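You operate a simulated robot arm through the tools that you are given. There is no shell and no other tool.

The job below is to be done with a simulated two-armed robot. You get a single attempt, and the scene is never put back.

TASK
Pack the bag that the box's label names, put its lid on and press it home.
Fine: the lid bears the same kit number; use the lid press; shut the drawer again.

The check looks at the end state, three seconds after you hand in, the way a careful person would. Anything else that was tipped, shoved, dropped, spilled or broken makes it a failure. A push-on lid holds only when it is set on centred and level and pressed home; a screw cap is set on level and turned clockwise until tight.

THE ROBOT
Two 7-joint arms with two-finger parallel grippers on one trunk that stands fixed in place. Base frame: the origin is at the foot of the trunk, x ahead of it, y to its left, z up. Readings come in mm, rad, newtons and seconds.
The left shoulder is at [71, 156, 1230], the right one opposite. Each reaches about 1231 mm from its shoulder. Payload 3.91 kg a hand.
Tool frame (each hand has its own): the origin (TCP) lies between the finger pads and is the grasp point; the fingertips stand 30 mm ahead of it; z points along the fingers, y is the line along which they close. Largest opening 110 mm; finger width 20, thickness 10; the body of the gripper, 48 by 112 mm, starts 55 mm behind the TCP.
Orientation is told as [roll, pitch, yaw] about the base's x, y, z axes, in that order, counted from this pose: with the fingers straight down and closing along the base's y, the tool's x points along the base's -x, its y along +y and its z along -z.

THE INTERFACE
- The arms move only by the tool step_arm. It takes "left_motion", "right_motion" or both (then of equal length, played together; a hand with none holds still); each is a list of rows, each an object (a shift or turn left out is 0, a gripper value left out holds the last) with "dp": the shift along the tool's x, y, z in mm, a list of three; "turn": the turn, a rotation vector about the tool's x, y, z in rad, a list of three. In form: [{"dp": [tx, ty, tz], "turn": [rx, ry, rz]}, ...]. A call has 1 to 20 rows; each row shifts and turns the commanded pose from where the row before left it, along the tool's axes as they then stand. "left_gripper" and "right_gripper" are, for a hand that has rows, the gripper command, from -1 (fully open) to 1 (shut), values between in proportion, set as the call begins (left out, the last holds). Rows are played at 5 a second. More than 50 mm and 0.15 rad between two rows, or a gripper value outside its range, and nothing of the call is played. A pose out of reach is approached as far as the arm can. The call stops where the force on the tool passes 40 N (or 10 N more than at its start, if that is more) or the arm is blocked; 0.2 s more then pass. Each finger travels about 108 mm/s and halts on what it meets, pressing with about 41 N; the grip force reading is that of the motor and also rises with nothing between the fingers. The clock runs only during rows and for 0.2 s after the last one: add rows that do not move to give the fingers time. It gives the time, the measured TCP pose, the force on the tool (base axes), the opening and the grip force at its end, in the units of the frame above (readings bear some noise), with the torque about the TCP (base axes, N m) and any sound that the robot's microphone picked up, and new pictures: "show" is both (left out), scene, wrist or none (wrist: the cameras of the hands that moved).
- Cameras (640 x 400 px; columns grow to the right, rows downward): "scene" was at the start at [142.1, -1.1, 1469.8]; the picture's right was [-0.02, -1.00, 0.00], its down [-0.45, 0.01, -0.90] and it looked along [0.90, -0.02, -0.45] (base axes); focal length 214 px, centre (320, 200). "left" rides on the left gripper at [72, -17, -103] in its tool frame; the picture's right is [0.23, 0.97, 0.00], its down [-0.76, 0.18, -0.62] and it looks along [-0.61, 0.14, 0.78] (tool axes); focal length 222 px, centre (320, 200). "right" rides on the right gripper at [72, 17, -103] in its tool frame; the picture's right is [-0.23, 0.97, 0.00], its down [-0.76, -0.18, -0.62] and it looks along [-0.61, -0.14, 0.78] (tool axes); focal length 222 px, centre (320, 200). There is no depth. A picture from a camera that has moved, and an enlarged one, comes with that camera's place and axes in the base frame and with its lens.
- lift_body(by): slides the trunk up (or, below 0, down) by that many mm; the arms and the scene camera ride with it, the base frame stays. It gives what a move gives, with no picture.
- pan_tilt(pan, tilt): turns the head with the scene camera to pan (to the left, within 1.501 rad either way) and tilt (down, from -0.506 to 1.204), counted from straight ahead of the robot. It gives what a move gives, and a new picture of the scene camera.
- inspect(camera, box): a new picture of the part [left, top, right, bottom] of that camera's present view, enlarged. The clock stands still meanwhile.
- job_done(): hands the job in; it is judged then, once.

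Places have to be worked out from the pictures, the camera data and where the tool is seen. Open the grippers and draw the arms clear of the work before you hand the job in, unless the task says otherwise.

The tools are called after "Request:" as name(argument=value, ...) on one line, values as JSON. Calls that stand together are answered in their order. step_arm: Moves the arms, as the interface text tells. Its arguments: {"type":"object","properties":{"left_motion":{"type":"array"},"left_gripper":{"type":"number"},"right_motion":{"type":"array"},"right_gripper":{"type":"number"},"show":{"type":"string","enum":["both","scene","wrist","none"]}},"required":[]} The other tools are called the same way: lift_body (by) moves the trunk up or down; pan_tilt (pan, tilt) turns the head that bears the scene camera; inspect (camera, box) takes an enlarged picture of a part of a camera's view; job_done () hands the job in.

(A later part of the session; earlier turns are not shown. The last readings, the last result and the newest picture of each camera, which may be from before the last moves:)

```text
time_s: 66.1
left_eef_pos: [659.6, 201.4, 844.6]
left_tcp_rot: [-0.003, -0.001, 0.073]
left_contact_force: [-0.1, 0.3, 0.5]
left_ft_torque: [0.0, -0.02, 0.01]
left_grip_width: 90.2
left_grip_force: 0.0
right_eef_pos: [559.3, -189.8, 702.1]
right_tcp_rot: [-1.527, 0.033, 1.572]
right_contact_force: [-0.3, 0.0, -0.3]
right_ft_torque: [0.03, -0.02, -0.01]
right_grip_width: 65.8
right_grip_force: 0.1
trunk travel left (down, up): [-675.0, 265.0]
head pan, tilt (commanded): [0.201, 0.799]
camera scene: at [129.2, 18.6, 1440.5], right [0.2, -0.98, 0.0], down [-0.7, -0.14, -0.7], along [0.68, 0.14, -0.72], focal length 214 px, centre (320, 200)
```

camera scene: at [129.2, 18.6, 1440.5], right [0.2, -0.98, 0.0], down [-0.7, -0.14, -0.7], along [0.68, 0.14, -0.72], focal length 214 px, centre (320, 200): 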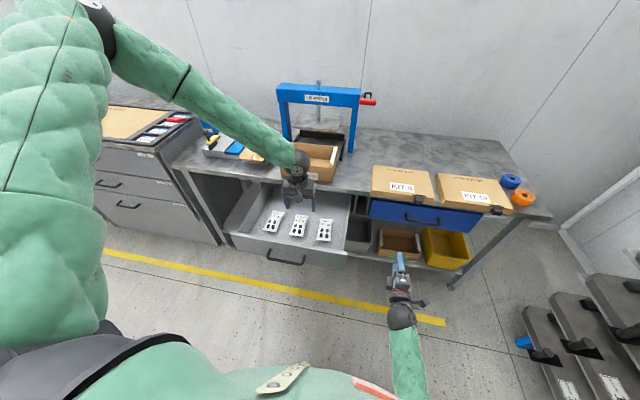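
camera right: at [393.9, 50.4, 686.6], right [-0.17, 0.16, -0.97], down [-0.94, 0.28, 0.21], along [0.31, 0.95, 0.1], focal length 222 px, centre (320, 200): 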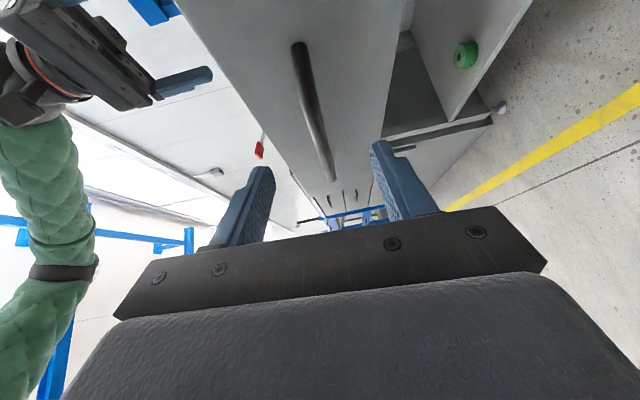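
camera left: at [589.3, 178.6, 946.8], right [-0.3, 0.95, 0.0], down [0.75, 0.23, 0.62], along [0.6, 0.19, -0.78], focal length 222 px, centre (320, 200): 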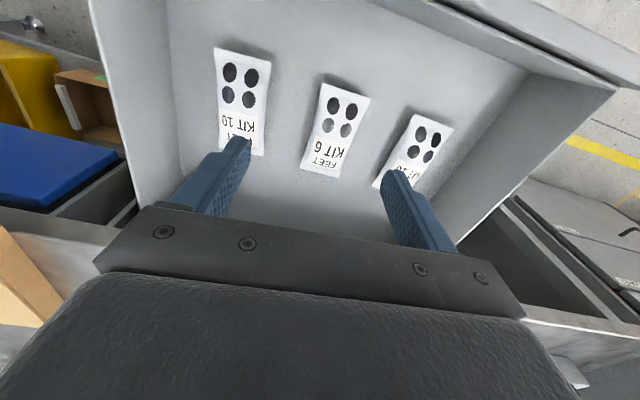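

The right hand is clear. I raise both hands well up before lowering the trunk, the right one back to fingers-down.

Request:
step_arm(right_gripper=-1, right_motion=[{"turn": [-0.12, 0, 0]}, {"turn": [-0.12, 0, 0]}, {"turn": [-0.12, 0, 0]}, {"dp": [35, -30.3, -13]}, {"dp": [35, -30.3, -13]}, {"dp": [35, -30.3, -13]}, {"turn": [-0.12, 0, 0]}, {"turn": [-0.12, 0, 0]}, {"turn": [-0.12, 0, 0]}, {"dp": [20, -28.9, -27.7]}, {"dp": [20, -28.9, -27.7]}, {"dp": [20, -28.9, -27.7]}, {"dp": [20, -28.9, -27.7]}, {"turn": [-0.115, 0, 0]}, {"turn": [-0.115, 0, 0]}, {"turn": [-0.115, 0, 0]}, {"turn": [-0.115, 0, 0]}, {"turn": [-0.115, 0, 0]}, {"turn": [-0.115, 0, 0]}, {"turn": [-0.115, 0, 0]}], left_motion=[{"dp": [0, 0, -20]}, {"dp": [0, 0, -20]}, {"dp": [0, 0, -20]}, {"dp": [0, 0, -20]}, {"dp": [0, 0, -20]}, {"dp": [0, 0, -20]}, {"dp": [0, 0, -20]}, {"dp": [0, 0, -20]}, {"dp": [0, 0, -20]}, {"dp": [0, 0, -20]}, {"dp": [0, 0, -20]}, {"dp": [0, 0, -20]}, {"dp": [0, 0, -20]}, {"dp": [0, 0, -20]}, {"dp": [0, 0, -20]}, {"dp": [0, 0, -20]}, {"dp": [0, 0, -20]}, {}, {}, {}], show="scene")

```text
time_s: 70.3
left_eef_pos: [660.3, 199.0, 1185.4]
left_tcp_rot: [0.0, 0.0, 0.074]
left_contact_force: [-0.9, 0.1, -0.1]
left_ft_torque: [-0.05, 0.03, -0.02]
left_grip_width: 90.0
left_grip_force: 0.0
right_eef_pos: [560.8, -367.1, 965.4]
right_tcp_rot: [0.0, 0.028, 1.575]
right_contact_force: [-0.2, -0.1, -0.5]
right_ft_torque: [-0.05, -0.01, -0.02]
right_grip_width: 110.0
right_grip_force: 0.0
trunk travel left (down, up): [-675.0, 265.0]
head pan, tilt (commanded): [0.201, 0.799]
camera scene: at [130.0, 16.7, 1440.4], right [0.2, -0.98, 0.0], down [-0.7, -0.14, -0.7], along [0.68, 0.14, -0.72], focal length 214 px, centre (320, 200)
```

scene: 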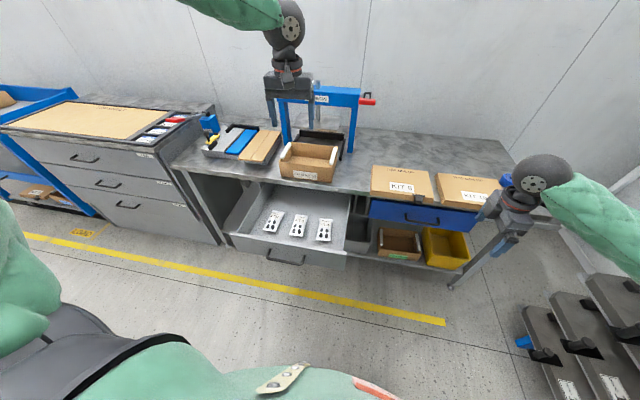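

Both hands are high and clear; elbows are far from the rack. I lower the trunk by 300 mm.

Request:
lift_body(by=-300)

Request:
pan_tilt(pan=0.1, tilt=0.6)

```text
time_s: 73.3
left_eef_pos: [659.2, 199.1, 885.2]
left_tcp_rot: [0.001, 0.0, 0.073]
left_contact_force: [-1.2, 0.4, -0.3]
left_ft_torque: [0.0, -0.01, 0.0]
left_grip_width: 89.8
left_grip_force: 0.1
right_eef_pos: [559.8, -368.1, 667.7]
right_tcp_rot: [-0.002, 0.031, 1.575]
right_contact_force: [-0.2, 0.9, -0.7]
right_ft_torque: [0.02, -0.03, -0.02]
right_grip_width: 110.0
right_grip_force: 0.1
trunk travel left (down, up): [-375.0, 565.0]
head pan, tilt (commanded): [0.201, 0.799]
```

```text
time_s: 74.0
left_eef_pos: [659.3, 199.1, 884.3]
left_tcp_rot: [0.001, 0.0, 0.073]
left_contact_force: [0.1, 0.5, 0.0]
left_ft_torque: [-0.03, 0.02, -0.01]
left_grip_width: 89.9
left_grip_force: 0.0
right_eef_pos: [559.0, -367.4, 667.8]
right_tcp_rot: [-0.002, 0.03, 1.575]
right_contact_force: [0.3, -0.3, 0.5]
right_ft_torque: [0.01, -0.02, 0.02]
right_grip_width: 110.0
right_grip_force: 0.1
trunk travel left (down, up): [-375.0, 565.0]
head pan, tilt (commanded): [0.099, 0.6]
camera scene: at [138.1, 9.4, 1157.3], right [0.1, -0.99, 0.0], down [-0.56, -0.06, -0.82], along [0.82, 0.08, -0.57], focal length 214 px, centre (320, 200)
```

scene: 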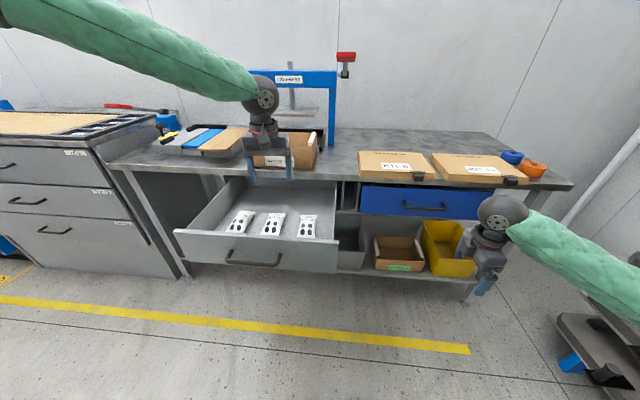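

Now the left hand goes over the KIT 10 bag at (702, 110), still above the drawer.

Request:
step_arm(left_motion=[{"dp": [-9.1, -23, 31]}, {"dp": [-9.1, -23, 31]}, {"dp": [-9.1, -23, 31]}, {"dp": [-9.1, -23, 31]}], show="both")

```text
time_s: 75.0
left_eef_pos: [704.0, 112.2, 762.0]
left_tcp_rot: [0.0, 0.0, 0.075]
left_contact_force: [0.1, -0.3, -0.2]
left_ft_torque: [0.01, 0.02, -0.01]
left_grip_width: 89.9
left_grip_force: 0.1
right_eef_pos: [560.7, -368.8, 667.0]
right_tcp_rot: [0.001, 0.029, 1.574]
right_contact_force: [0.6, -0.2, 0.3]
right_ft_torque: [-0.02, 0.01, 0.0]
right_grip_width: 109.9
right_grip_force: 0.1
trunk travel left (down, up): [-375.0, 565.0]
head pan, tilt (commanded): [0.099, 0.6]
camera scene: at [139.1, 9.8, 1157.2], right [0.1, -0.99, 0.0], down [-0.56, -0.06, -0.82], along [0.82, 0.08, -0.57], focal length 214 px, centre (320, 200)
camera left: at [632.7, 88.9, 863.9], right [-0.3, 0.95, 0.0], down [0.75, 0.23, 0.62], along [0.59, 0.19, -0.78], focal length 222 px, centre (320, 200)
```

scene: 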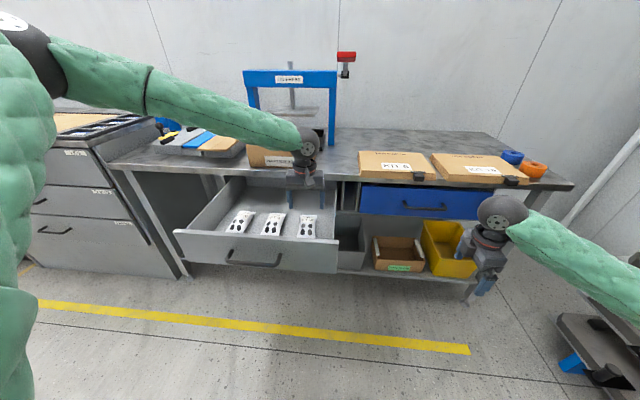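
left: 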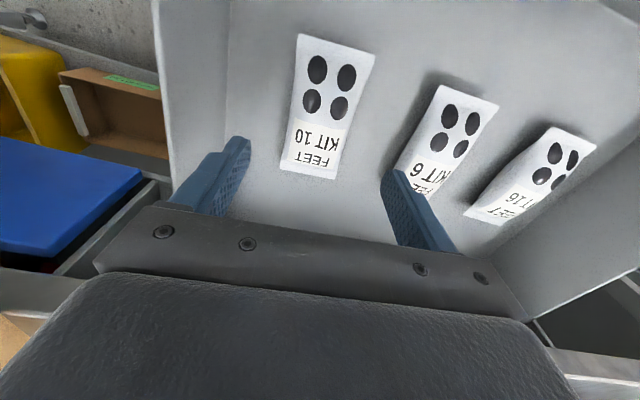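

The bag centre lies almost exactly under the TCP (702, 110). I shift 2 mm and go down in steps, watching the force.

Request:
step_arm(left_motion=[{"dp": [2, -2, 24]}, {"dp": [0, 0, 24]}, {"dp": [0, 0, 22]}], show="wrist")

```text
time_s: 75.8
left_eef_pos: [702.1, 109.8, 690.1]
left_tcp_rot: [0.0, 0.0, 0.074]
left_contact_force: [-0.1, 0.0, 0.4]
left_ft_torque: [-0.03, -0.01, -0.01]
left_grip_width: 90.0
left_grip_force: 0.1
right_eef_pos: [560.9, -368.9, 667.9]
right_tcp_rot: [-0.002, 0.029, 1.573]
right_contact_force: [0.4, -0.8, 0.6]
right_ft_torque: [0.0, 0.02, 0.01]
right_grip_width: 110.1
right_grip_force: 0.0
trunk travel left (down, up): [-375.0, 565.0]
head pan, tilt (commanded): [0.099, 0.6]
camera left: at [630.7, 87.0, 793.0], right [-0.3, 0.95, 0.0], down [0.75, 0.23, 0.62], along [0.6, 0.19, -0.78], focal length 222 px, centre (320, 200)
```

left: 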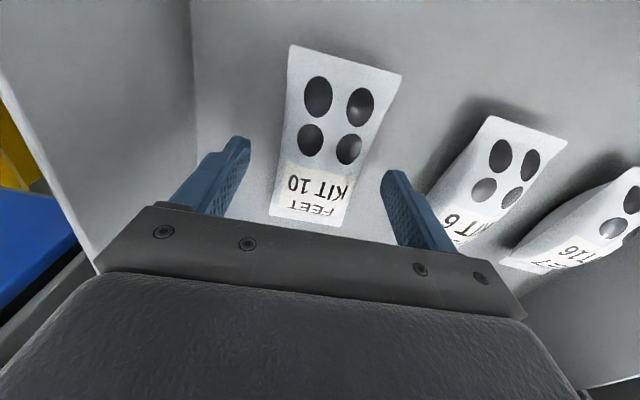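

The fingers straddle the bag. I go down another 12 mm gently.

Request:
step_arm(left_motion=[{"dp": [0, 0, 4]}, {"dp": [0, 0, 4]}, {"dp": [0, 0, 4]}], show="wrist")

```text
time_s: 76.7
left_eef_pos: [700.7, 110.5, 680.8]
left_tcp_rot: [-0.001, 0.0, 0.073]
left_contact_force: [0.2, -0.9, -0.2]
left_ft_torque: [0.04, 0.01, 0.0]
left_grip_width: 89.9
left_grip_force: 0.1
left hand out of reach, approached as far as the arm can: row 3
right_eef_pos: [559.1, -366.9, 668.0]
right_tcp_rot: [-0.002, 0.028, 1.574]
right_contact_force: [-0.4, -0.5, -0.2]
right_ft_torque: [-0.01, 0.0, -0.02]
right_grip_width: 109.9
right_grip_force: 0.1
trunk travel left (down, up): [-375.0, 565.0]
head pan, tilt (commanded): [0.099, 0.6]
camera left: at [629.2, 88.8, 782.6], right [-0.3, 0.95, 0.0], down [0.75, 0.23, 0.62], along [0.6, 0.19, -0.78], focal length 222 px, centre (320, 200)
```

left: 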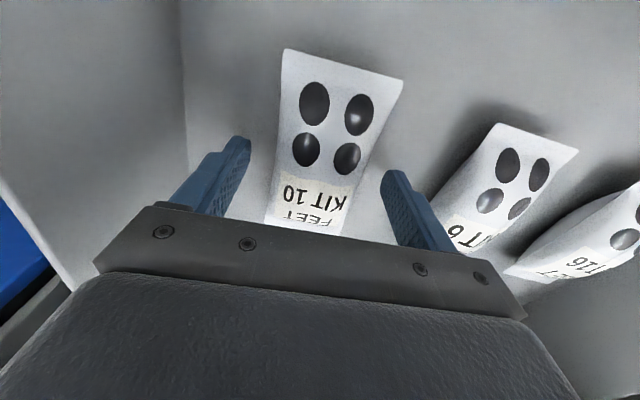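

The arm's limit is reached at TCP z≈681, so I lower the trunk a few millimetres to bring the fingertips deeper beside the bag.

Request:
lift_body(by=-6)

Request:
inspect(camera="left", box=[160, 30, 480, 260])

```text
time_s: 77.2
left_eef_pos: [700.2, 110.3, 675.4]
left_tcp_rot: [0.0, -0.001, 0.073]
left_contact_force: [-1.0, -0.5, 0.6]
left_ft_torque: [0.01, 0.03, 0.0]
left_grip_width: 89.7
left_grip_force: 0.0
right_eef_pos: [559.7, -368.8, 661.0]
right_tcp_rot: [-0.001, 0.029, 1.575]
right_contact_force: [0.2, 0.3, 0.3]
right_ft_torque: [0.0, -0.01, 0.0]
right_grip_width: 109.8
right_grip_force: 0.0
trunk travel left (down, up): [-369.0, 571.0]
head pan, tilt (commanded): [0.099, 0.6]
```

```text
1.74 times, centred on (320, 145) of left
camera zoom: at [628.9, 88.8, 776.9], right [-0.3, 0.95, 0.0], down [0.75, 0.23, 0.62], along [0.6, 0.19, -0.78], focal length 386 px, centre (320, 296)
```

zoom: 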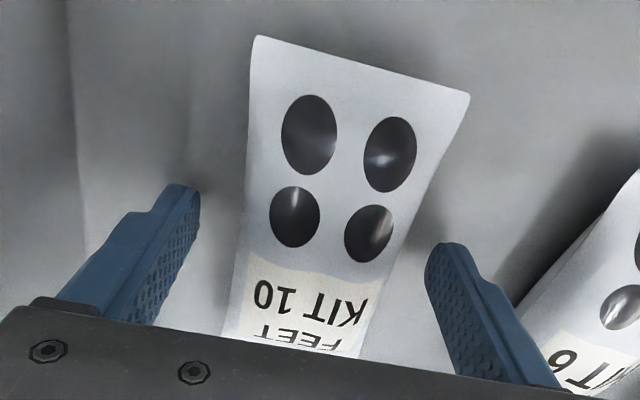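

The bag's seam is at z≈649 and the tips are now at about 645; 3 mm lower, then I close the fingers on the bag.

Request:
lift_body(by=-3)

Request:
step_arm(left_gripper=1, left_motion=[{}, {}, {}, {}], show="wrist")

```text
time_s: 77.7
left_eef_pos: [700.0, 110.4, 672.6]
left_tcp_rot: [-0.001, -0.001, 0.071]
left_contact_force: [-0.2, -0.2, 0.8]
left_ft_torque: [0.02, 0.03, -0.04]
left_grip_width: 89.9
left_grip_force: 0.0
right_eef_pos: [560.1, -367.0, 659.6]
right_tcp_rot: [-0.003, 0.03, 1.575]
right_contact_force: [-0.5, -1.1, -0.5]
right_ft_torque: [0.0, 0.01, 0.03]
right_grip_width: 109.8
right_grip_force: 0.1
trunk travel left (down, up): [-366.0, 574.0]
head pan, tilt (commanded): [0.099, 0.6]
```

```text
time_s: 78.7
left_eef_pos: [701.3, 111.4, 671.6]
left_tcp_rot: [-0.001, -0.001, 0.073]
left_contact_force: [0.2, -0.3, 1.4]
left_ft_torque: [0.1, 0.05, -0.05]
left_grip_width: 57.1
left_grip_force: 40.8
right_eef_pos: [561.6, -368.1, 658.0]
right_tcp_rot: [-0.001, 0.029, 1.574]
right_contact_force: [-0.4, 0.6, 0.1]
right_ft_torque: [0.02, -0.02, 0.01]
right_grip_width: 110.1
right_grip_force: 0.0
trunk travel left (down, up): [-366.0, 574.0]
head pan, tilt (commanded): [0.099, 0.6]
camera left: at [629.1, 88.8, 773.8], right [-0.3, 0.95, 0.0], down [0.75, 0.23, 0.62], along [0.6, 0.19, -0.78], focal length 222 px, centre (320, 200)
```

left: 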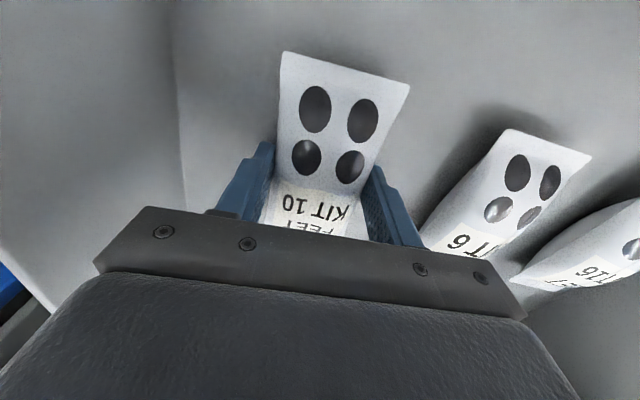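

The fingers hold the bag at 57 mm width. I lift it straight up.

Request:
step_arm(left_motion=[{"dp": [0, 0, -15]}, {"dp": [0, 0, -25]}, {"dp": [0, 0, -30]}, {"dp": [0, 0, -35]}, {"dp": [0, 0, -35]}, {"dp": [0, 0, -35]}, {"dp": [0, 0, -35]}, {"dp": [0, 0, -35]}], show="both")

```text
time_s: 80.5
left_eef_pos: [700.0, 109.3, 917.0]
left_tcp_rot: [-0.001, 0.002, 0.074]
left_contact_force: [0.1, -0.4, -0.2]
left_ft_torque: [0.0, 0.0, -0.04]
left_grip_width: 0.1
left_grip_force: 37.6
right_eef_pos: [559.8, -368.3, 658.3]
right_tcp_rot: [-0.001, 0.03, 1.576]
right_contact_force: [-0.7, 0.1, -0.3]
right_ft_torque: [0.01, 0.01, 0.0]
right_grip_width: 110.1
right_grip_force: 0.1
trunk travel left (down, up): [-366.0, 574.0]
head pan, tilt (commanded): [0.099, 0.6]
camera scene: at [137.8, 9.2, 1148.3], right [0.1, -1.0, 0.0], down [-0.56, -0.06, -0.82], along [0.82, 0.08, -0.57], focal length 214 px, centre (320, 200)
camera left: at [629.2, 87.9, 1018.9], right [-0.3, 0.95, 0.0], down [0.75, 0.23, 0.62], along [0.6, 0.19, -0.78], focal length 222 px, centre (320, 200)
```

scene: 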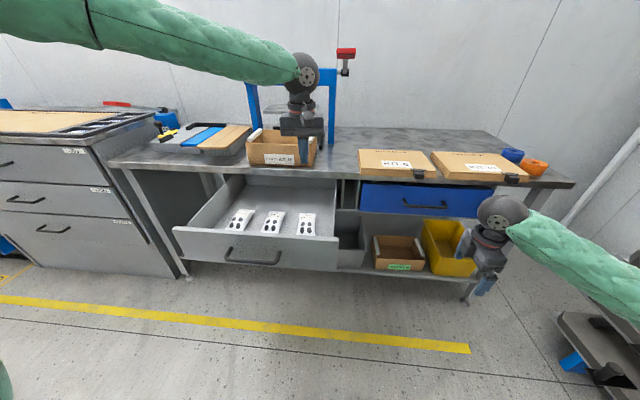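
left: 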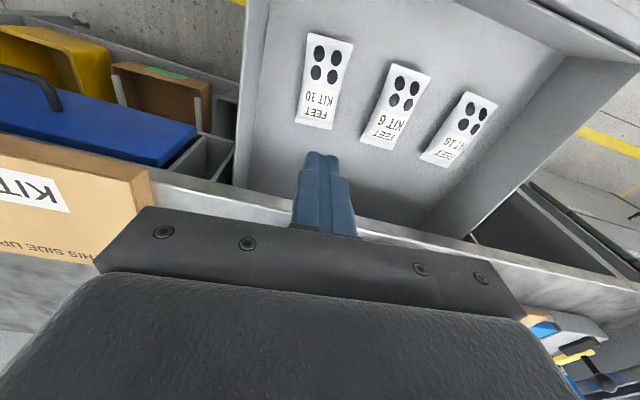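

The bag slipped out and lies in the drawer still; my grip was too high on its rounded side. I check how it lies now.

Request:
inspect(camera="left", box=[250, 20, 490, 170])

Request:
lift_body(by=-100)

```text
2.67 times, centred on (370, 95) of left
camera zoom: at [629.2, 87.9, 1018.9], right [-0.3, 0.95, 0.0], down [0.75, 0.23, 0.62], along [0.6, 0.19, -0.78], focal length 592 px, centre (187, 480)
```

zoom: 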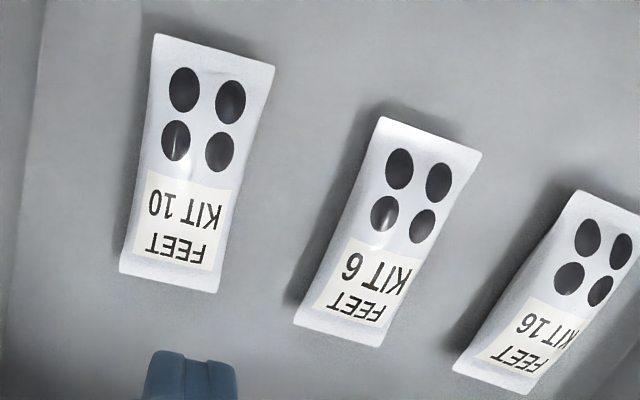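

```text
time_s: 81.8
left_eef_pos: [699.6, 109.1, 817.6]
left_tcp_rot: [0.0, 0.0, 0.073]
left_contact_force: [0.3, -0.4, 0.1]
left_ft_torque: [0.0, -0.03, -0.01]
left_grip_width: 0.1
left_grip_force: 37.1
right_eef_pos: [559.7, -367.1, 557.6]
right_tcp_rot: [-0.002, 0.029, 1.575]
right_contact_force: [-0.7, -0.4, -0.4]
right_ft_torque: [-0.03, 0.03, 0.04]
right_grip_width: 110.1
right_grip_force: 0.0
trunk travel left (down, up): [-266.0, 674.0]
head pan, tilt (commanded): [0.099, 0.6]
```

The bag has not moved (centre ≈ 703, 111). With the trunk lower, the arm has more room downward: I open to 90 mm and descend around it again.

Request:
step_arm(left_gripper=-0.636, left_motion=[{}, {}, {"dp": [-3, 2, 35]}, {"dp": [0, 0, 35]}, {"dp": [0, 0, 35]}, {"dp": [0, 0, 35]}], show="none")

Request:
step_arm(left_motion=[{"dp": [0, 0, 4]}, {"dp": [0, 0, 4]}], show="wrist")

```text
time_s: 83.2
left_eef_pos: [702.9, 111.2, 676.8]
left_tcp_rot: [0.0, -0.001, 0.073]
left_contact_force: [-0.4, 0.7, -0.5]
left_ft_torque: [0.0, 0.02, -0.03]
left_grip_width: 90.2
left_grip_force: 0.0
right_eef_pos: [560.8, -367.4, 558.5]
right_tcp_rot: [-0.001, 0.029, 1.574]
right_contact_force: [-0.7, -0.2, -0.3]
right_ft_torque: [-0.02, 0.0, -0.01]
right_grip_width: 110.3
right_grip_force: 0.0
trunk travel left (down, up): [-266.0, 674.0]
head pan, tilt (commanded): [0.099, 0.6]
```

```text
time_s: 83.8
left_eef_pos: [704.8, 111.6, 668.7]
left_tcp_rot: [0.0, -0.001, 0.073]
left_contact_force: [0.1, 0.8, 0.1]
left_ft_torque: [0.01, 0.01, 0.0]
left_grip_width: 90.2
left_grip_force: 0.0
right_eef_pos: [559.7, -368.3, 559.3]
right_tcp_rot: [-0.002, 0.03, 1.572]
right_contact_force: [0.0, -0.2, 0.4]
right_ft_torque: [-0.04, 0.02, -0.01]
right_grip_width: 110.0
right_grip_force: 0.1
trunk travel left (down, up): [-266.0, 674.0]
head pan, tilt (commanded): [0.099, 0.6]
camera left: at [632.7, 89.5, 770.5], right [-0.3, 0.95, 0.0], down [0.75, 0.23, 0.62], along [0.6, 0.19, -0.78], focal length 222 px, centre (320, 200)
```

left: 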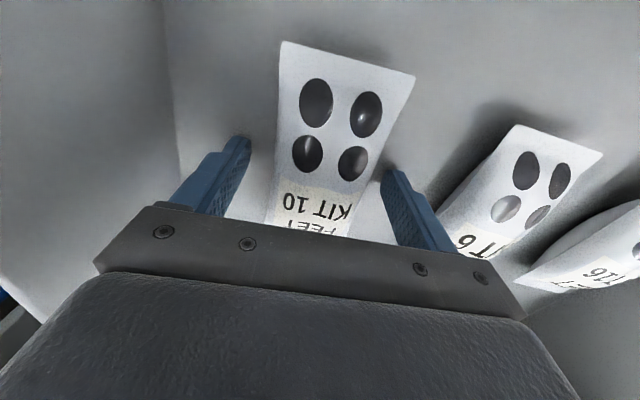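

No floor contact yet at tip z≈639. I continue down in 3 mm steps, feeling for the drawer floor.

Request:
step_arm(left_motion=[{"dp": [0, 0, 3]}], show="none")

Request:
step_arm(left_motion=[{"dp": [0, 0, 3]}], show="none")

Request:
step_arm(left_motion=[{"dp": [0, 0, 3]}], show="none")

```text
time_s: 84.2
left_eef_pos: [703.8, 110.5, 667.6]
left_tcp_rot: [-0.001, -0.004, 0.074]
left_contact_force: [0.1, 1.6, 11.5]
left_ft_torque: [0.56, 0.09, -0.14]
left_grip_width: 90.3
left_grip_force: 0.1
right_eef_pos: [560.3, -368.0, 560.0]
right_tcp_rot: [-0.002, 0.031, 1.574]
right_contact_force: [0.0, -0.5, 0.3]
right_ft_torque: [0.0, 0.01, 0.0]
right_grip_width: 110.0
right_grip_force: 0.1
trunk travel left (down, up): [-266.0, 674.0]
head pan, tilt (commanded): [0.099, 0.6]
```

```text
time_s: 84.7
left_eef_pos: [704.0, 111.2, 667.7]
left_tcp_rot: [-0.002, -0.007, 0.072]
left_contact_force: [1.7, 1.7, 39.1]
left_ft_torque: [1.88, 0.48, -0.21]
left_grip_width: 90.7
left_grip_force: 0.8
right_eef_pos: [559.4, -368.1, 559.7]
right_tcp_rot: [-0.004, 0.029, 1.573]
right_contact_force: [-0.8, 0.2, -0.1]
right_ft_torque: [-0.01, -0.02, -0.01]
right_grip_width: 109.9
right_grip_force: 0.0
trunk travel left (down, up): [-266.0, 674.0]
head pan, tilt (commanded): [0.099, 0.6]
```

```text
time_s: 85.0
left_eef_pos: [704.8, 110.0, 666.2]
left_tcp_rot: [-0.005, -0.009, 0.074]
left_contact_force: [1.5, 3.3, 25.8]
left_ft_torque: [1.3, 0.33, -0.33]
left_grip_width: 91.0
left_grip_force: 1.2
right_eef_pos: [559.0, -367.8, 559.0]
right_tcp_rot: [-0.002, 0.03, 1.574]
right_contact_force: [-0.5, -0.2, -0.1]
right_ft_torque: [0.01, 0.0, 0.01]
right_grip_width: 110.2
right_grip_force: 0.1
trunk travel left (down, up): [-266.0, 674.0]
head pan, tilt (commanded): [0.099, 0.6]
stopped in row 1 (left hand): the force on the tool passed its limit at 53 N (the readings are from after the stop); the commanded pose is now the measured one
```

Floor found: tips touch at TCP z≈667 (floor ≈ 637). I unload by 1.5 mm, close on the bag at full depth, and then lift only a little to test the hold.

Request:
step_arm(left_gripper=1, left_motion=[{"dp": [1, 0, -2]}, {}, {}, {}, {}], show="wrist")

Request:
step_arm(left_motion=[{"dp": [0, 0, -4]}, {"dp": [0, 0, -4]}, {"dp": [0, 0, -4]}], show="wrist")

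```text
time_s: 86.2
left_eef_pos: [702.8, 110.8, 667.7]
left_tcp_rot: [-0.002, -0.009, 0.073]
left_contact_force: [1.3, 7.4, 17.7]
left_ft_torque: [0.59, -0.31, 0.07]
left_grip_width: 57.8
left_grip_force: 40.8
right_eef_pos: [559.3, -368.2, 558.9]
right_tcp_rot: [-0.002, 0.031, 1.576]
right_contact_force: [-0.7, 0.0, -0.2]
right_ft_torque: [0.01, 0.02, 0.0]
right_grip_width: 110.1
right_grip_force: 0.1
trunk travel left (down, up): [-266.0, 674.0]
head pan, tilt (commanded): [0.099, 0.6]
camera left: at [631.3, 89.2, 768.7], right [-0.3, 0.95, 0.0], down [0.74, 0.23, 0.63], along [0.6, 0.18, -0.78], focal length 222 px, centre (320, 200)
```

left: 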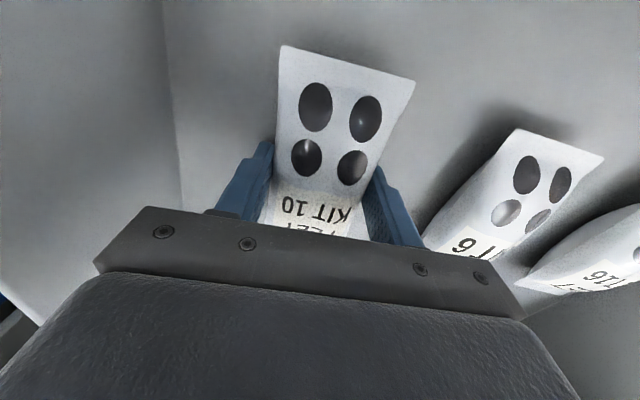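

```text
time_s: 87.0
left_eef_pos: [702.1, 111.1, 678.0]
left_tcp_rot: [0.0, -0.005, 0.074]
left_contact_force: [0.0, 0.2, -0.6]
left_ft_torque: [-0.02, 0.01, 0.02]
left_grip_width: 57.7
left_grip_force: 40.9
right_eef_pos: [560.1, -368.0, 557.8]
right_tcp_rot: [-0.003, 0.03, 1.573]
right_contact_force: [0.0, 0.2, -0.2]
right_ft_torque: [-0.01, 0.0, 0.01]
right_grip_width: 110.0
right_grip_force: 0.0
trunk travel left (down, up): [-266.0, 674.0]
head pan, tilt (commanded): [0.099, 0.6]
camera left: at [631.8, 89.1, 779.7], right [-0.3, 0.95, 0.0], down [0.74, 0.23, 0.63], along [0.6, 0.18, -0.78], focal length 222 px, centre (320, 200)
```

left: 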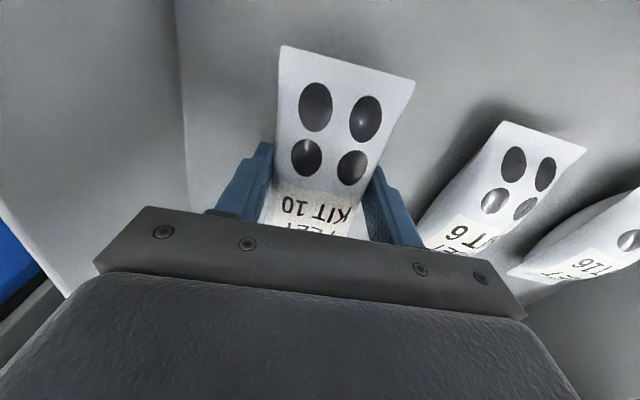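

The bag rises with the hand this time. I continue lifting slowly.

Request:
step_arm(left_motion=[{"dp": [0, 0, -5]}, {"dp": [0, 0, -8]}, {"dp": [0, 0, -10]}, {"dp": [0, 0, -10]}, {"dp": [0, 0, -10]}, {"dp": [0, 0, -10]}, {"dp": [0, 0, -10]}, {"dp": [0, 0, -10]}, {"dp": [0, 0, -10]}, {"dp": [0, 0, -10]}], show="wrist")

```text
time_s: 89.2
left_eef_pos: [703.6, 110.7, 771.4]
left_tcp_rot: [-0.002, -0.005, 0.074]
left_contact_force: [-0.7, 0.1, -1.1]
left_ft_torque: [-0.04, 0.01, -0.01]
left_grip_width: 57.6
left_grip_force: 41.8
right_eef_pos: [560.6, -368.3, 557.0]
right_tcp_rot: [-0.002, 0.03, 1.574]
right_contact_force: [0.5, -0.1, 0.4]
right_ft_torque: [-0.04, 0.02, 0.01]
right_grip_width: 109.9
right_grip_force: 0.1
trunk travel left (down, up): [-266.0, 674.0]
head pan, tilt (commanded): [0.099, 0.6]
camera left: at [631.4, 89.3, 872.9], right [-0.3, 0.95, 0.0], down [0.74, 0.23, 0.63], along [0.6, 0.18, -0.78], focal length 222 px, centre (320, 200)
```

left: 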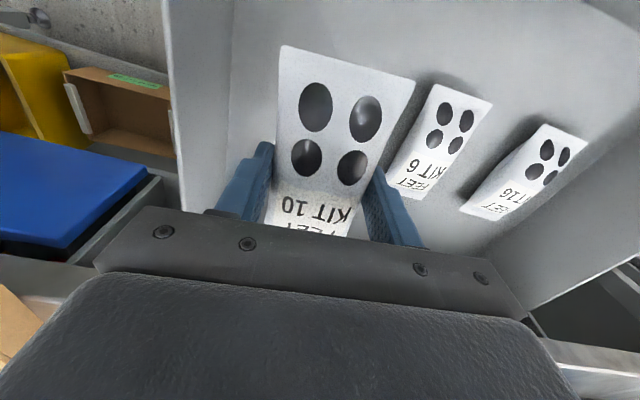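

The hold is stable. I lift the bag above the box's rim.

Request:
step_arm(left_motion=[{"dp": [0, 0, -10]}, {"dp": [0, 0, -12]}, {"dp": [0, 0, -15]}, {"dp": [0, 0, -15]}, {"dp": [0, 0, -15]}, {"dp": [0, 0, -15]}, {"dp": [0, 0, -15]}, {"dp": [0, 0, -15]}, {"dp": [0, 0, -15]}, {"dp": [0, 0, -15]}, {"dp": [0, 0, -15]}, {"dp": [0, 0, -12]}, {"dp": [0, 0, -8]}], show="both")

```text
time_s: 92.0
left_eef_pos: [702.0, 112.1, 949.3]
left_tcp_rot: [-0.002, -0.005, 0.073]
left_contact_force: [-0.3, -0.2, -1.4]
left_ft_torque: [0.02, 0.01, 0.02]
left_grip_width: 57.5
left_grip_force: 41.0
right_eef_pos: [561.3, -368.6, 558.8]
right_tcp_rot: [-0.001, 0.03, 1.575]
right_contact_force: [-0.1, -0.4, 0.5]
right_ft_torque: [-0.02, 0.02, 0.01]
right_grip_width: 109.8
right_grip_force: 0.0
trunk travel left (down, up): [-266.0, 674.0]
head pan, tilt (commanded): [0.099, 0.6]
camera scene: at [138.2, 9.4, 1048.3], right [0.1, -1.0, 0.0], down [-0.56, -0.06, -0.82], along [0.82, 0.08, -0.57], focal length 214 px, centre (320, 200)
camera left: at [630.9, 89.6, 1050.2], right [-0.3, 0.95, 0.0], down [0.74, 0.23, 0.63], along [0.6, 0.18, -0.78], focal length 222 px, centre (320, 200)
```

scene: 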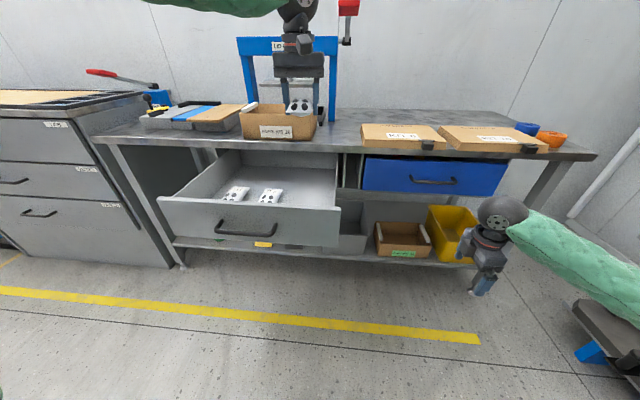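
left: 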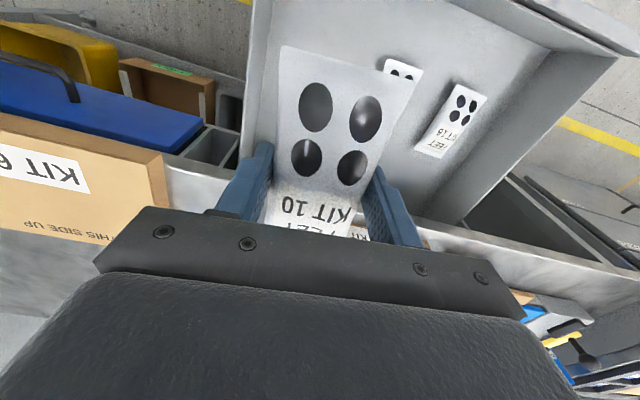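

The bag is held firmly at z≈949. I carry it over the box (target 945, 234) at steady speed.

Request:
step_arm(left_motion=[{"dp": [-8, 3.3, 0]}, {"dp": [-14, 5.8, 0]}, {"dp": [-19, 7.9, 0]}, {"dp": [-19, 7.9, 0]}, {"dp": [-19, 7.9, 0]}, {"dp": [-19, 7.9, 0]}, {"dp": [-19, 7.9, 0]}, {"dp": [-19, 7.9, 0]}, {"dp": [-19, 7.9, 0]}, {"dp": [-19, 7.9, 0]}, {"dp": [-19, 7.9, 0]}, {"dp": [-19, 7.9, 0]}, {"dp": [-19, 7.9, 0]}, {"dp": [-14, 5.8, 0]}, {"dp": [-8, 3.3, 0]}], show="both")

```text
time_s: 95.2
left_eef_pos: [895.8, 222.9, 949.5]
left_tcp_rot: [-0.004, -0.007, 0.072]
left_contact_force: [1.1, -0.2, -1.9]
left_ft_torque: [0.01, -0.01, -0.03]
left_grip_width: 57.5
left_grip_force: 41.0
left hand out of reach, approached as far as the arm can: row 11, 12, 13, 14
right_eef_pos: [560.7, -368.2, 558.5]
right_tcp_rot: [-0.002, 0.031, 1.574]
right_contact_force: [-0.1, 0.8, -0.1]
right_ft_torque: [0.02, 0.01, 0.0]
right_grip_width: 110.3
right_grip_force: 0.1
trunk travel left (down, up): [-266.0, 674.0]
head pan, tilt (commanded): [0.099, 0.6]
camera scene: at [138.5, 9.6, 1048.3], right [0.1, -1.0, 0.0], down [-0.56, -0.06, -0.82], along [0.82, 0.08, -0.57], focal length 214 px, centre (320, 200)
camera left: at [823.9, 201.7, 1051.0], right [-0.3, 0.95, -0.01], down [0.74, 0.24, 0.63], along [0.6, 0.18, -0.78], focal length 222 px, centre (320, 200)
```

scene: 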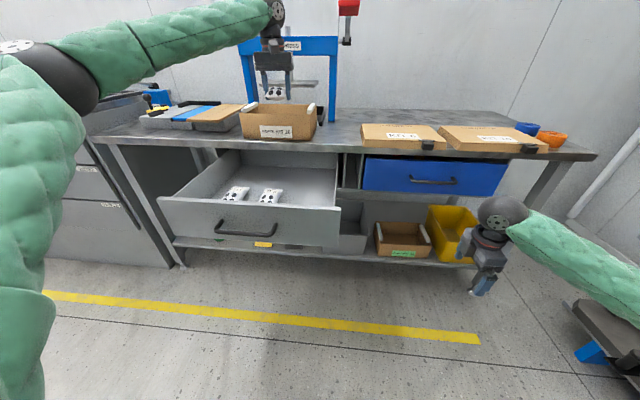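
left: 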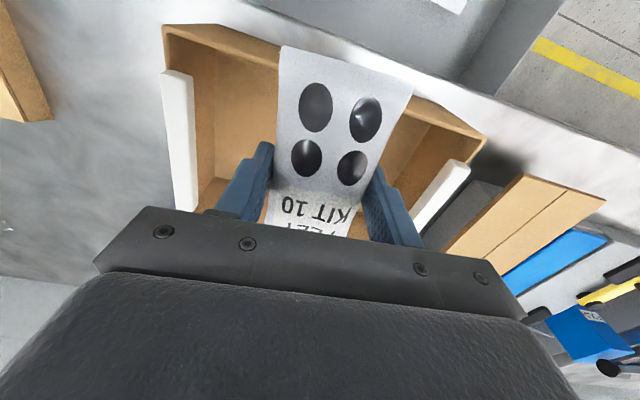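

The arm runs out of reach at x≈896 because the shoulder is now low. I raise the trunk by 220 mm (the bag goes up with it), then come down and forward again.

Request:
lift_body(by=220)

Request:
step_arm(left_motion=[{"dp": [-6, 0, 8]}, {"dp": [-8, 1, 14]}, {"dp": [-8, 1, 18]}, {"dp": [-8, 1, 18]}, {"dp": [-8, 1, 18]}, {"dp": [-6, 1, 18]}, {"dp": [-4, 1, 18]}, {"dp": [0, 1, 18]}, {"dp": [0, 0, 18]}, {"dp": [0, 0, 18]}, {"dp": [0, 0, 18]}, {"dp": [0, 0, 12]}, {"dp": [0, 0, 8]}], show="both")

```text
time_s: 97.5
left_eef_pos: [895.2, 223.4, 1169.1]
left_tcp_rot: [-0.004, -0.007, 0.073]
left_contact_force: [0.2, -0.5, -1.6]
left_ft_torque: [0.0, 0.01, 0.01]
left_grip_width: 57.6
left_grip_force: 41.1
right_eef_pos: [561.3, -367.8, 778.2]
right_tcp_rot: [-0.001, 0.031, 1.575]
right_contact_force: [0.2, 0.0, -0.3]
right_ft_torque: [0.02, 0.01, -0.03]
right_grip_width: 110.2
right_grip_force: 0.0
trunk travel left (down, up): [-486.0, 454.0]
head pan, tilt (commanded): [0.099, 0.6]
```

```text
time_s: 100.3
left_eef_pos: [928.3, 243.7, 963.7]
left_tcp_rot: [-0.006, -0.007, 0.073]
left_contact_force: [0.7, -0.6, -1.2]
left_ft_torque: [0.03, -0.02, 0.04]
left_grip_width: 57.7
left_grip_force: 41.2
left hand out of reach, approached as far as the arm can: row 2, 4, 5, 7
right_eef_pos: [561.1, -368.0, 776.9]
right_tcp_rot: [-0.002, 0.03, 1.574]
right_contact_force: [0.5, -0.2, -0.1]
right_ft_torque: [-0.01, 0.01, -0.02]
right_grip_width: 110.1
right_grip_force: 0.0
trunk travel left (down, up): [-486.0, 454.0]
head pan, tilt (commanded): [0.099, 0.6]
camera scene: at [138.6, 9.5, 1268.3], right [0.1, -1.0, 0.0], down [-0.56, -0.06, -0.82], along [0.82, 0.08, -0.57], focal length 214 px, centre (320, 200)
camera left: at [856.6, 221.5, 1064.8], right [-0.3, 0.95, -0.01], down [0.74, 0.24, 0.63], along [0.6, 0.18, -0.78], focal length 222 px, centre (320, 200)
```

scene: 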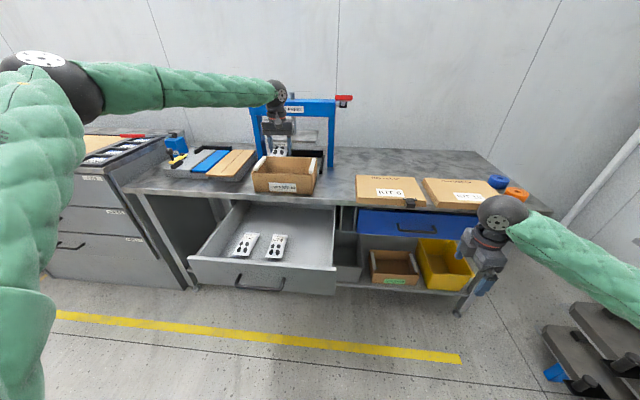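
left: 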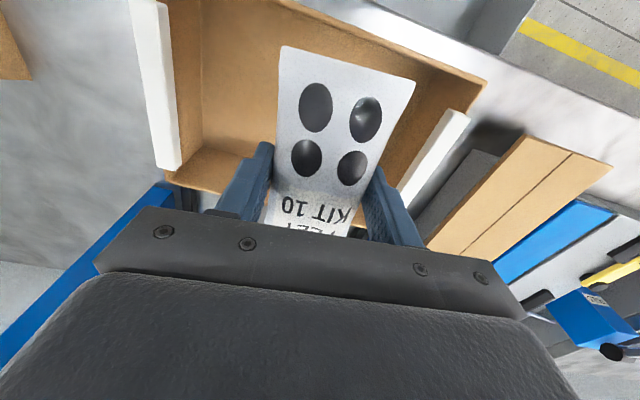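

I now see the bag above the box interior. I shift to about (943, 234) and lower it into the box in gentle steps.

Request:
step_arm(left_motion=[{"dp": [-8, -5.5, 6]}, {"dp": [-7, -5.5, 10]}, {"dp": [0, 0, 12]}, {"dp": [0, 0, 12]}], show="both")

```text
time_s: 101.3
left_eef_pos: [924.4, 245.7, 927.2]
left_tcp_rot: [-0.005, -0.009, 0.074]
left_contact_force: [-0.3, -0.3, -1.7]
left_ft_torque: [0.01, 0.01, -0.03]
left_grip_width: 57.3
left_grip_force: 40.8
left hand out of reach, approached as far as the arm can: row 1, 2, 4
right_eef_pos: [560.4, -369.5, 778.1]
right_tcp_rot: [-0.002, 0.029, 1.574]
right_contact_force: [0.6, -0.4, 0.1]
right_ft_torque: [0.02, -0.01, -0.02]
right_grip_width: 110.1
right_grip_force: 0.1
trunk travel left (down, up): [-486.0, 454.0]
head pan, tilt (commanded): [0.099, 0.6]
camera scene: at [138.6, 9.5, 1268.3], right [0.1, -1.0, 0.0], down [-0.56, -0.06, -0.82], along [0.82, 0.08, -0.57], focal length 214 px, centre (320, 200)
camera left: at [852.5, 225.0, 1028.9], right [-0.3, 0.95, -0.01], down [0.74, 0.24, 0.63], along [0.6, 0.18, -0.78], focal length 222 px, centre (320, 200)
```

scene: 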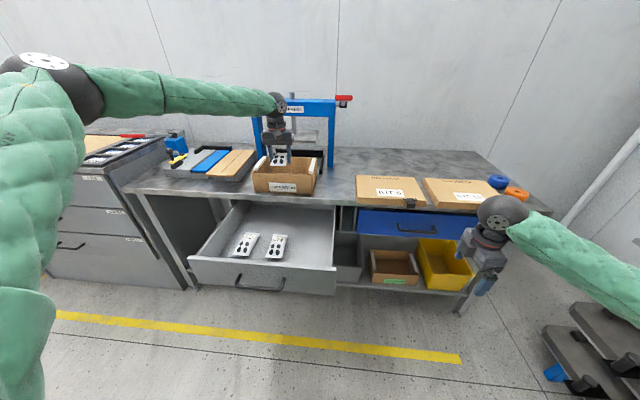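
left: 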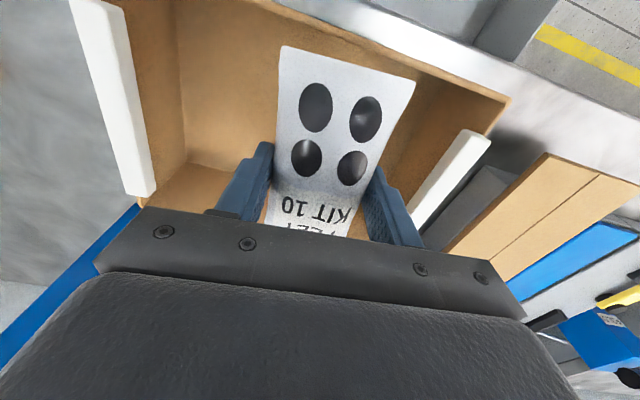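

The left arm's posture stops at x≈925, too near the front wall for the bag's length. I turn the bag a quarter turn so its short side lies along x, and will then lower it straight down with the trunk.

Request:
step_arm(left_motion=[{"turn": [0, 0, 0.1495]}, {"turn": [0, 0, 0.1495]}, {"turn": [0, 0, 0.1495]}, {"turn": [0, 0, 0.1495]}, {"turn": [0, 0, 0.1495]}, {"turn": [0, 0, 0.1495]}, {"turn": [0, 0, 0.1495]}, {"turn": [0, 0, 0.1495]}, {"turn": [0, 0, 0.1495]}, {"turn": [0, 0, 0.1495]}, {"turn": [0, 0, 0.1495]}], show="both")

```text
time_s: 103.7
left_eef_pos: [924.3, 245.5, 927.8]
left_tcp_rot: [0.008, -0.003, -1.573]
left_contact_force: [-0.7, -0.3, -1.4]
left_ft_torque: [-0.04, 0.04, 0.03]
left_grip_width: 57.5
left_grip_force: 40.9
right_eef_pos: [561.0, -368.6, 778.2]
right_tcp_rot: [-0.003, 0.03, 1.575]
right_contact_force: [0.1, 0.5, -0.3]
right_ft_torque: [0.0, 0.01, 0.01]
right_grip_width: 110.0
right_grip_force: 0.2
trunk travel left (down, up): [-486.0, 454.0]
head pan, tilt (commanded): [0.099, 0.6]
camera scene: at [138.5, 9.4, 1268.3], right [0.1, -1.0, 0.0], down [-0.56, -0.06, -0.82], along [0.82, 0.08, -0.57], focal length 214 px, centre (320, 200)
camera left: at [906.4, 319.5, 1028.9], right [0.97, 0.22, 0.01], down [0.17, -0.76, 0.63], along [0.15, -0.61, -0.78], focal length 222 px, centre (320, 200)
```

scene: 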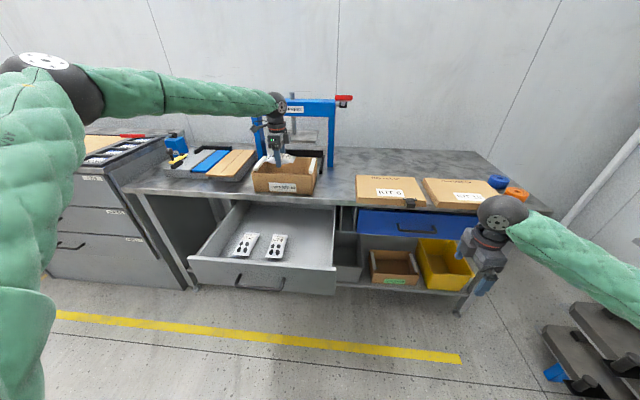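
left: 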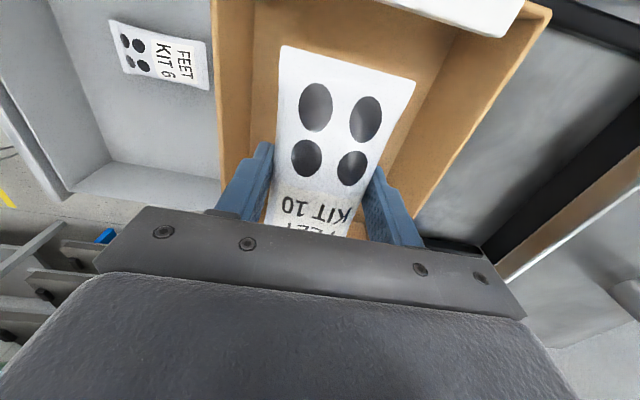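

The bag now lies across the box. I try shifting 12 mm further in +x for clearance.

Request:
step_arm(left_motion=[{"dp": [-5, 6, 0]}, {"dp": [-5, 6, 0]}], show="none")

Request:
inspect(camera="scene", box=[230, 80, 350, 205])

```text
time_s: 104.3
left_eef_pos: [923.5, 246.3, 928.4]
left_tcp_rot: [0.01, -0.004, -1.573]
left_contact_force: [0.7, -0.6, -1.4]
left_ft_torque: [-0.02, 0.0, 0.03]
left_grip_width: 57.4
left_grip_force: 41.1
left hand out of reach, approached as far as the arm can: row 1, 2
right_eef_pos: [561.8, -367.7, 777.6]
right_tcp_rot: [-0.002, 0.03, 1.574]
right_contact_force: [0.2, 0.4, -0.4]
right_ft_torque: [0.01, -0.01, 0.02]
right_grip_width: 110.0
right_grip_force: 0.1
trunk travel left (down, up): [-486.0, 454.0]
head pan, tilt (commanded): [0.099, 0.6]
```

```text
3.20 times, centred on (290, 142) of scene
camera zoom: at [138.5, 9.4, 1268.3], right [0.1, -1.0, 0.0], down [-0.56, -0.06, -0.82], along [0.82, 0.08, -0.57], focal length 686 px, centre (416, 384)
```

zoom: 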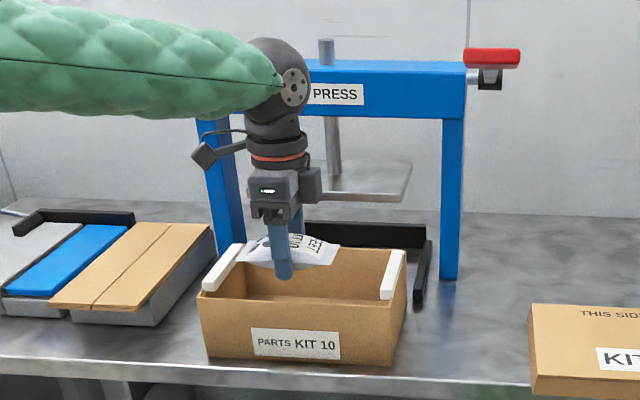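

I lower the trunk so the bag goes straight down into the box.

Request:
lift_body(by=-70)

Request:
inspect(camera="scene", box=[230, 60, 350, 185])

Request:
inspect(camera="left", box=[0, 0, 640, 400])

```text
time_s: 105.4
left_eef_pos: [924.7, 245.3, 858.9]
left_tcp_rot: [0.008, -0.004, -1.573]
left_contact_force: [0.0, 0.2, -0.9]
left_ft_torque: [0.02, -0.03, 0.01]
left_grip_width: 57.5
left_grip_force: 40.7
right_eef_pos: [560.6, -367.9, 708.6]
right_tcp_rot: [-0.002, 0.031, 1.574]
right_contact_force: [-0.2, -0.2, -0.4]
right_ft_torque: [0.0, -0.03, 0.0]
right_grip_width: 110.1
right_grip_force: 0.1
trunk travel left (down, up): [-416.0, 524.0]
head pan, tilt (commanded): [0.099, 0.6]
```

```text
3.20 times, centred on (290, 122) of scene
camera zoom: at [138.0, 9.5, 1198.5], right [0.1, -1.0, 0.0], down [-0.56, -0.06, -0.82], along [0.82, 0.08, -0.57], focal length 686 px, centre (416, 448)
```

zoom: 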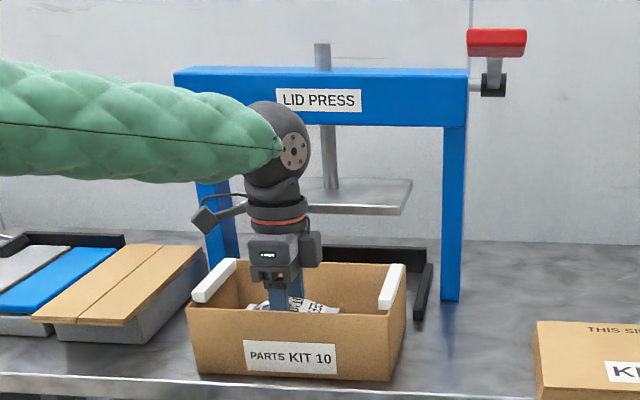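

```text
1.00 times, centred on (320, 200) of left (not enlarged: the box is as wide or as high as the picture)
camera zoom: at [905.9, 319.4, 959.6], right [0.97, 0.23, 0.01], down [0.17, -0.76, 0.63], along [0.15, -0.61, -0.78], focal length 222 px, centre (320, 200)
```

zoom: 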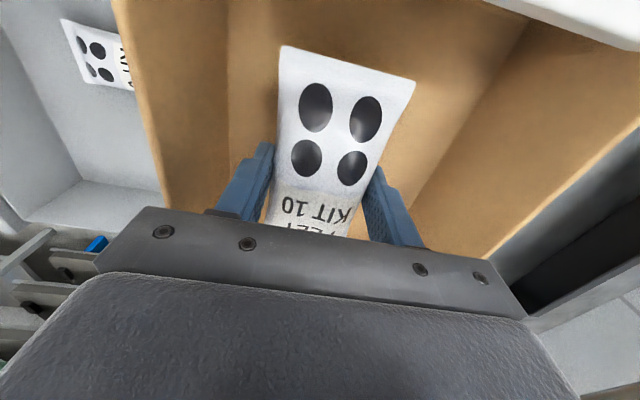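

The bag is inside the box with clearance all round. I lower the last 25 mm.

Request:
lift_body(by=-23)

Request:
lift_body(by=-3)

```text
time_s: 106.1
left_eef_pos: [923.8, 246.2, 833.3]
left_tcp_rot: [0.009, -0.002, -1.572]
left_contact_force: [0.6, -0.3, 4.8]
left_ft_torque: [-0.11, 0.12, -0.01]
left_grip_width: 57.6
left_grip_force: 41.2
right_eef_pos: [561.1, -368.6, 685.3]
right_tcp_rot: [-0.001, 0.029, 1.574]
right_contact_force: [-0.5, -0.1, -0.4]
right_ft_torque: [-0.02, 0.01, -0.02]
right_grip_width: 109.9
right_grip_force: 0.0
trunk travel left (down, up): [-393.0, 547.0]
head pan, tilt (commanded): [0.099, 0.6]
```

```text
time_s: 106.6
left_eef_pos: [924.8, 247.1, 835.1]
left_tcp_rot: [0.013, -0.005, -1.571]
left_contact_force: [7.4, 3.6, 24.3]
left_ft_torque: [-0.09, 0.54, -0.07]
left_grip_width: 57.5
left_grip_force: 41.4
right_eef_pos: [559.8, -368.4, 682.8]
right_tcp_rot: [-0.002, 0.029, 1.575]
right_contact_force: [-0.6, 1.1, 0.5]
right_ft_torque: [0.03, 0.0, 0.03]
right_grip_width: 110.3
right_grip_force: 0.0
trunk travel left (down, up): [-390.0, 550.0]
head pan, tilt (commanded): [0.099, 0.6]
```

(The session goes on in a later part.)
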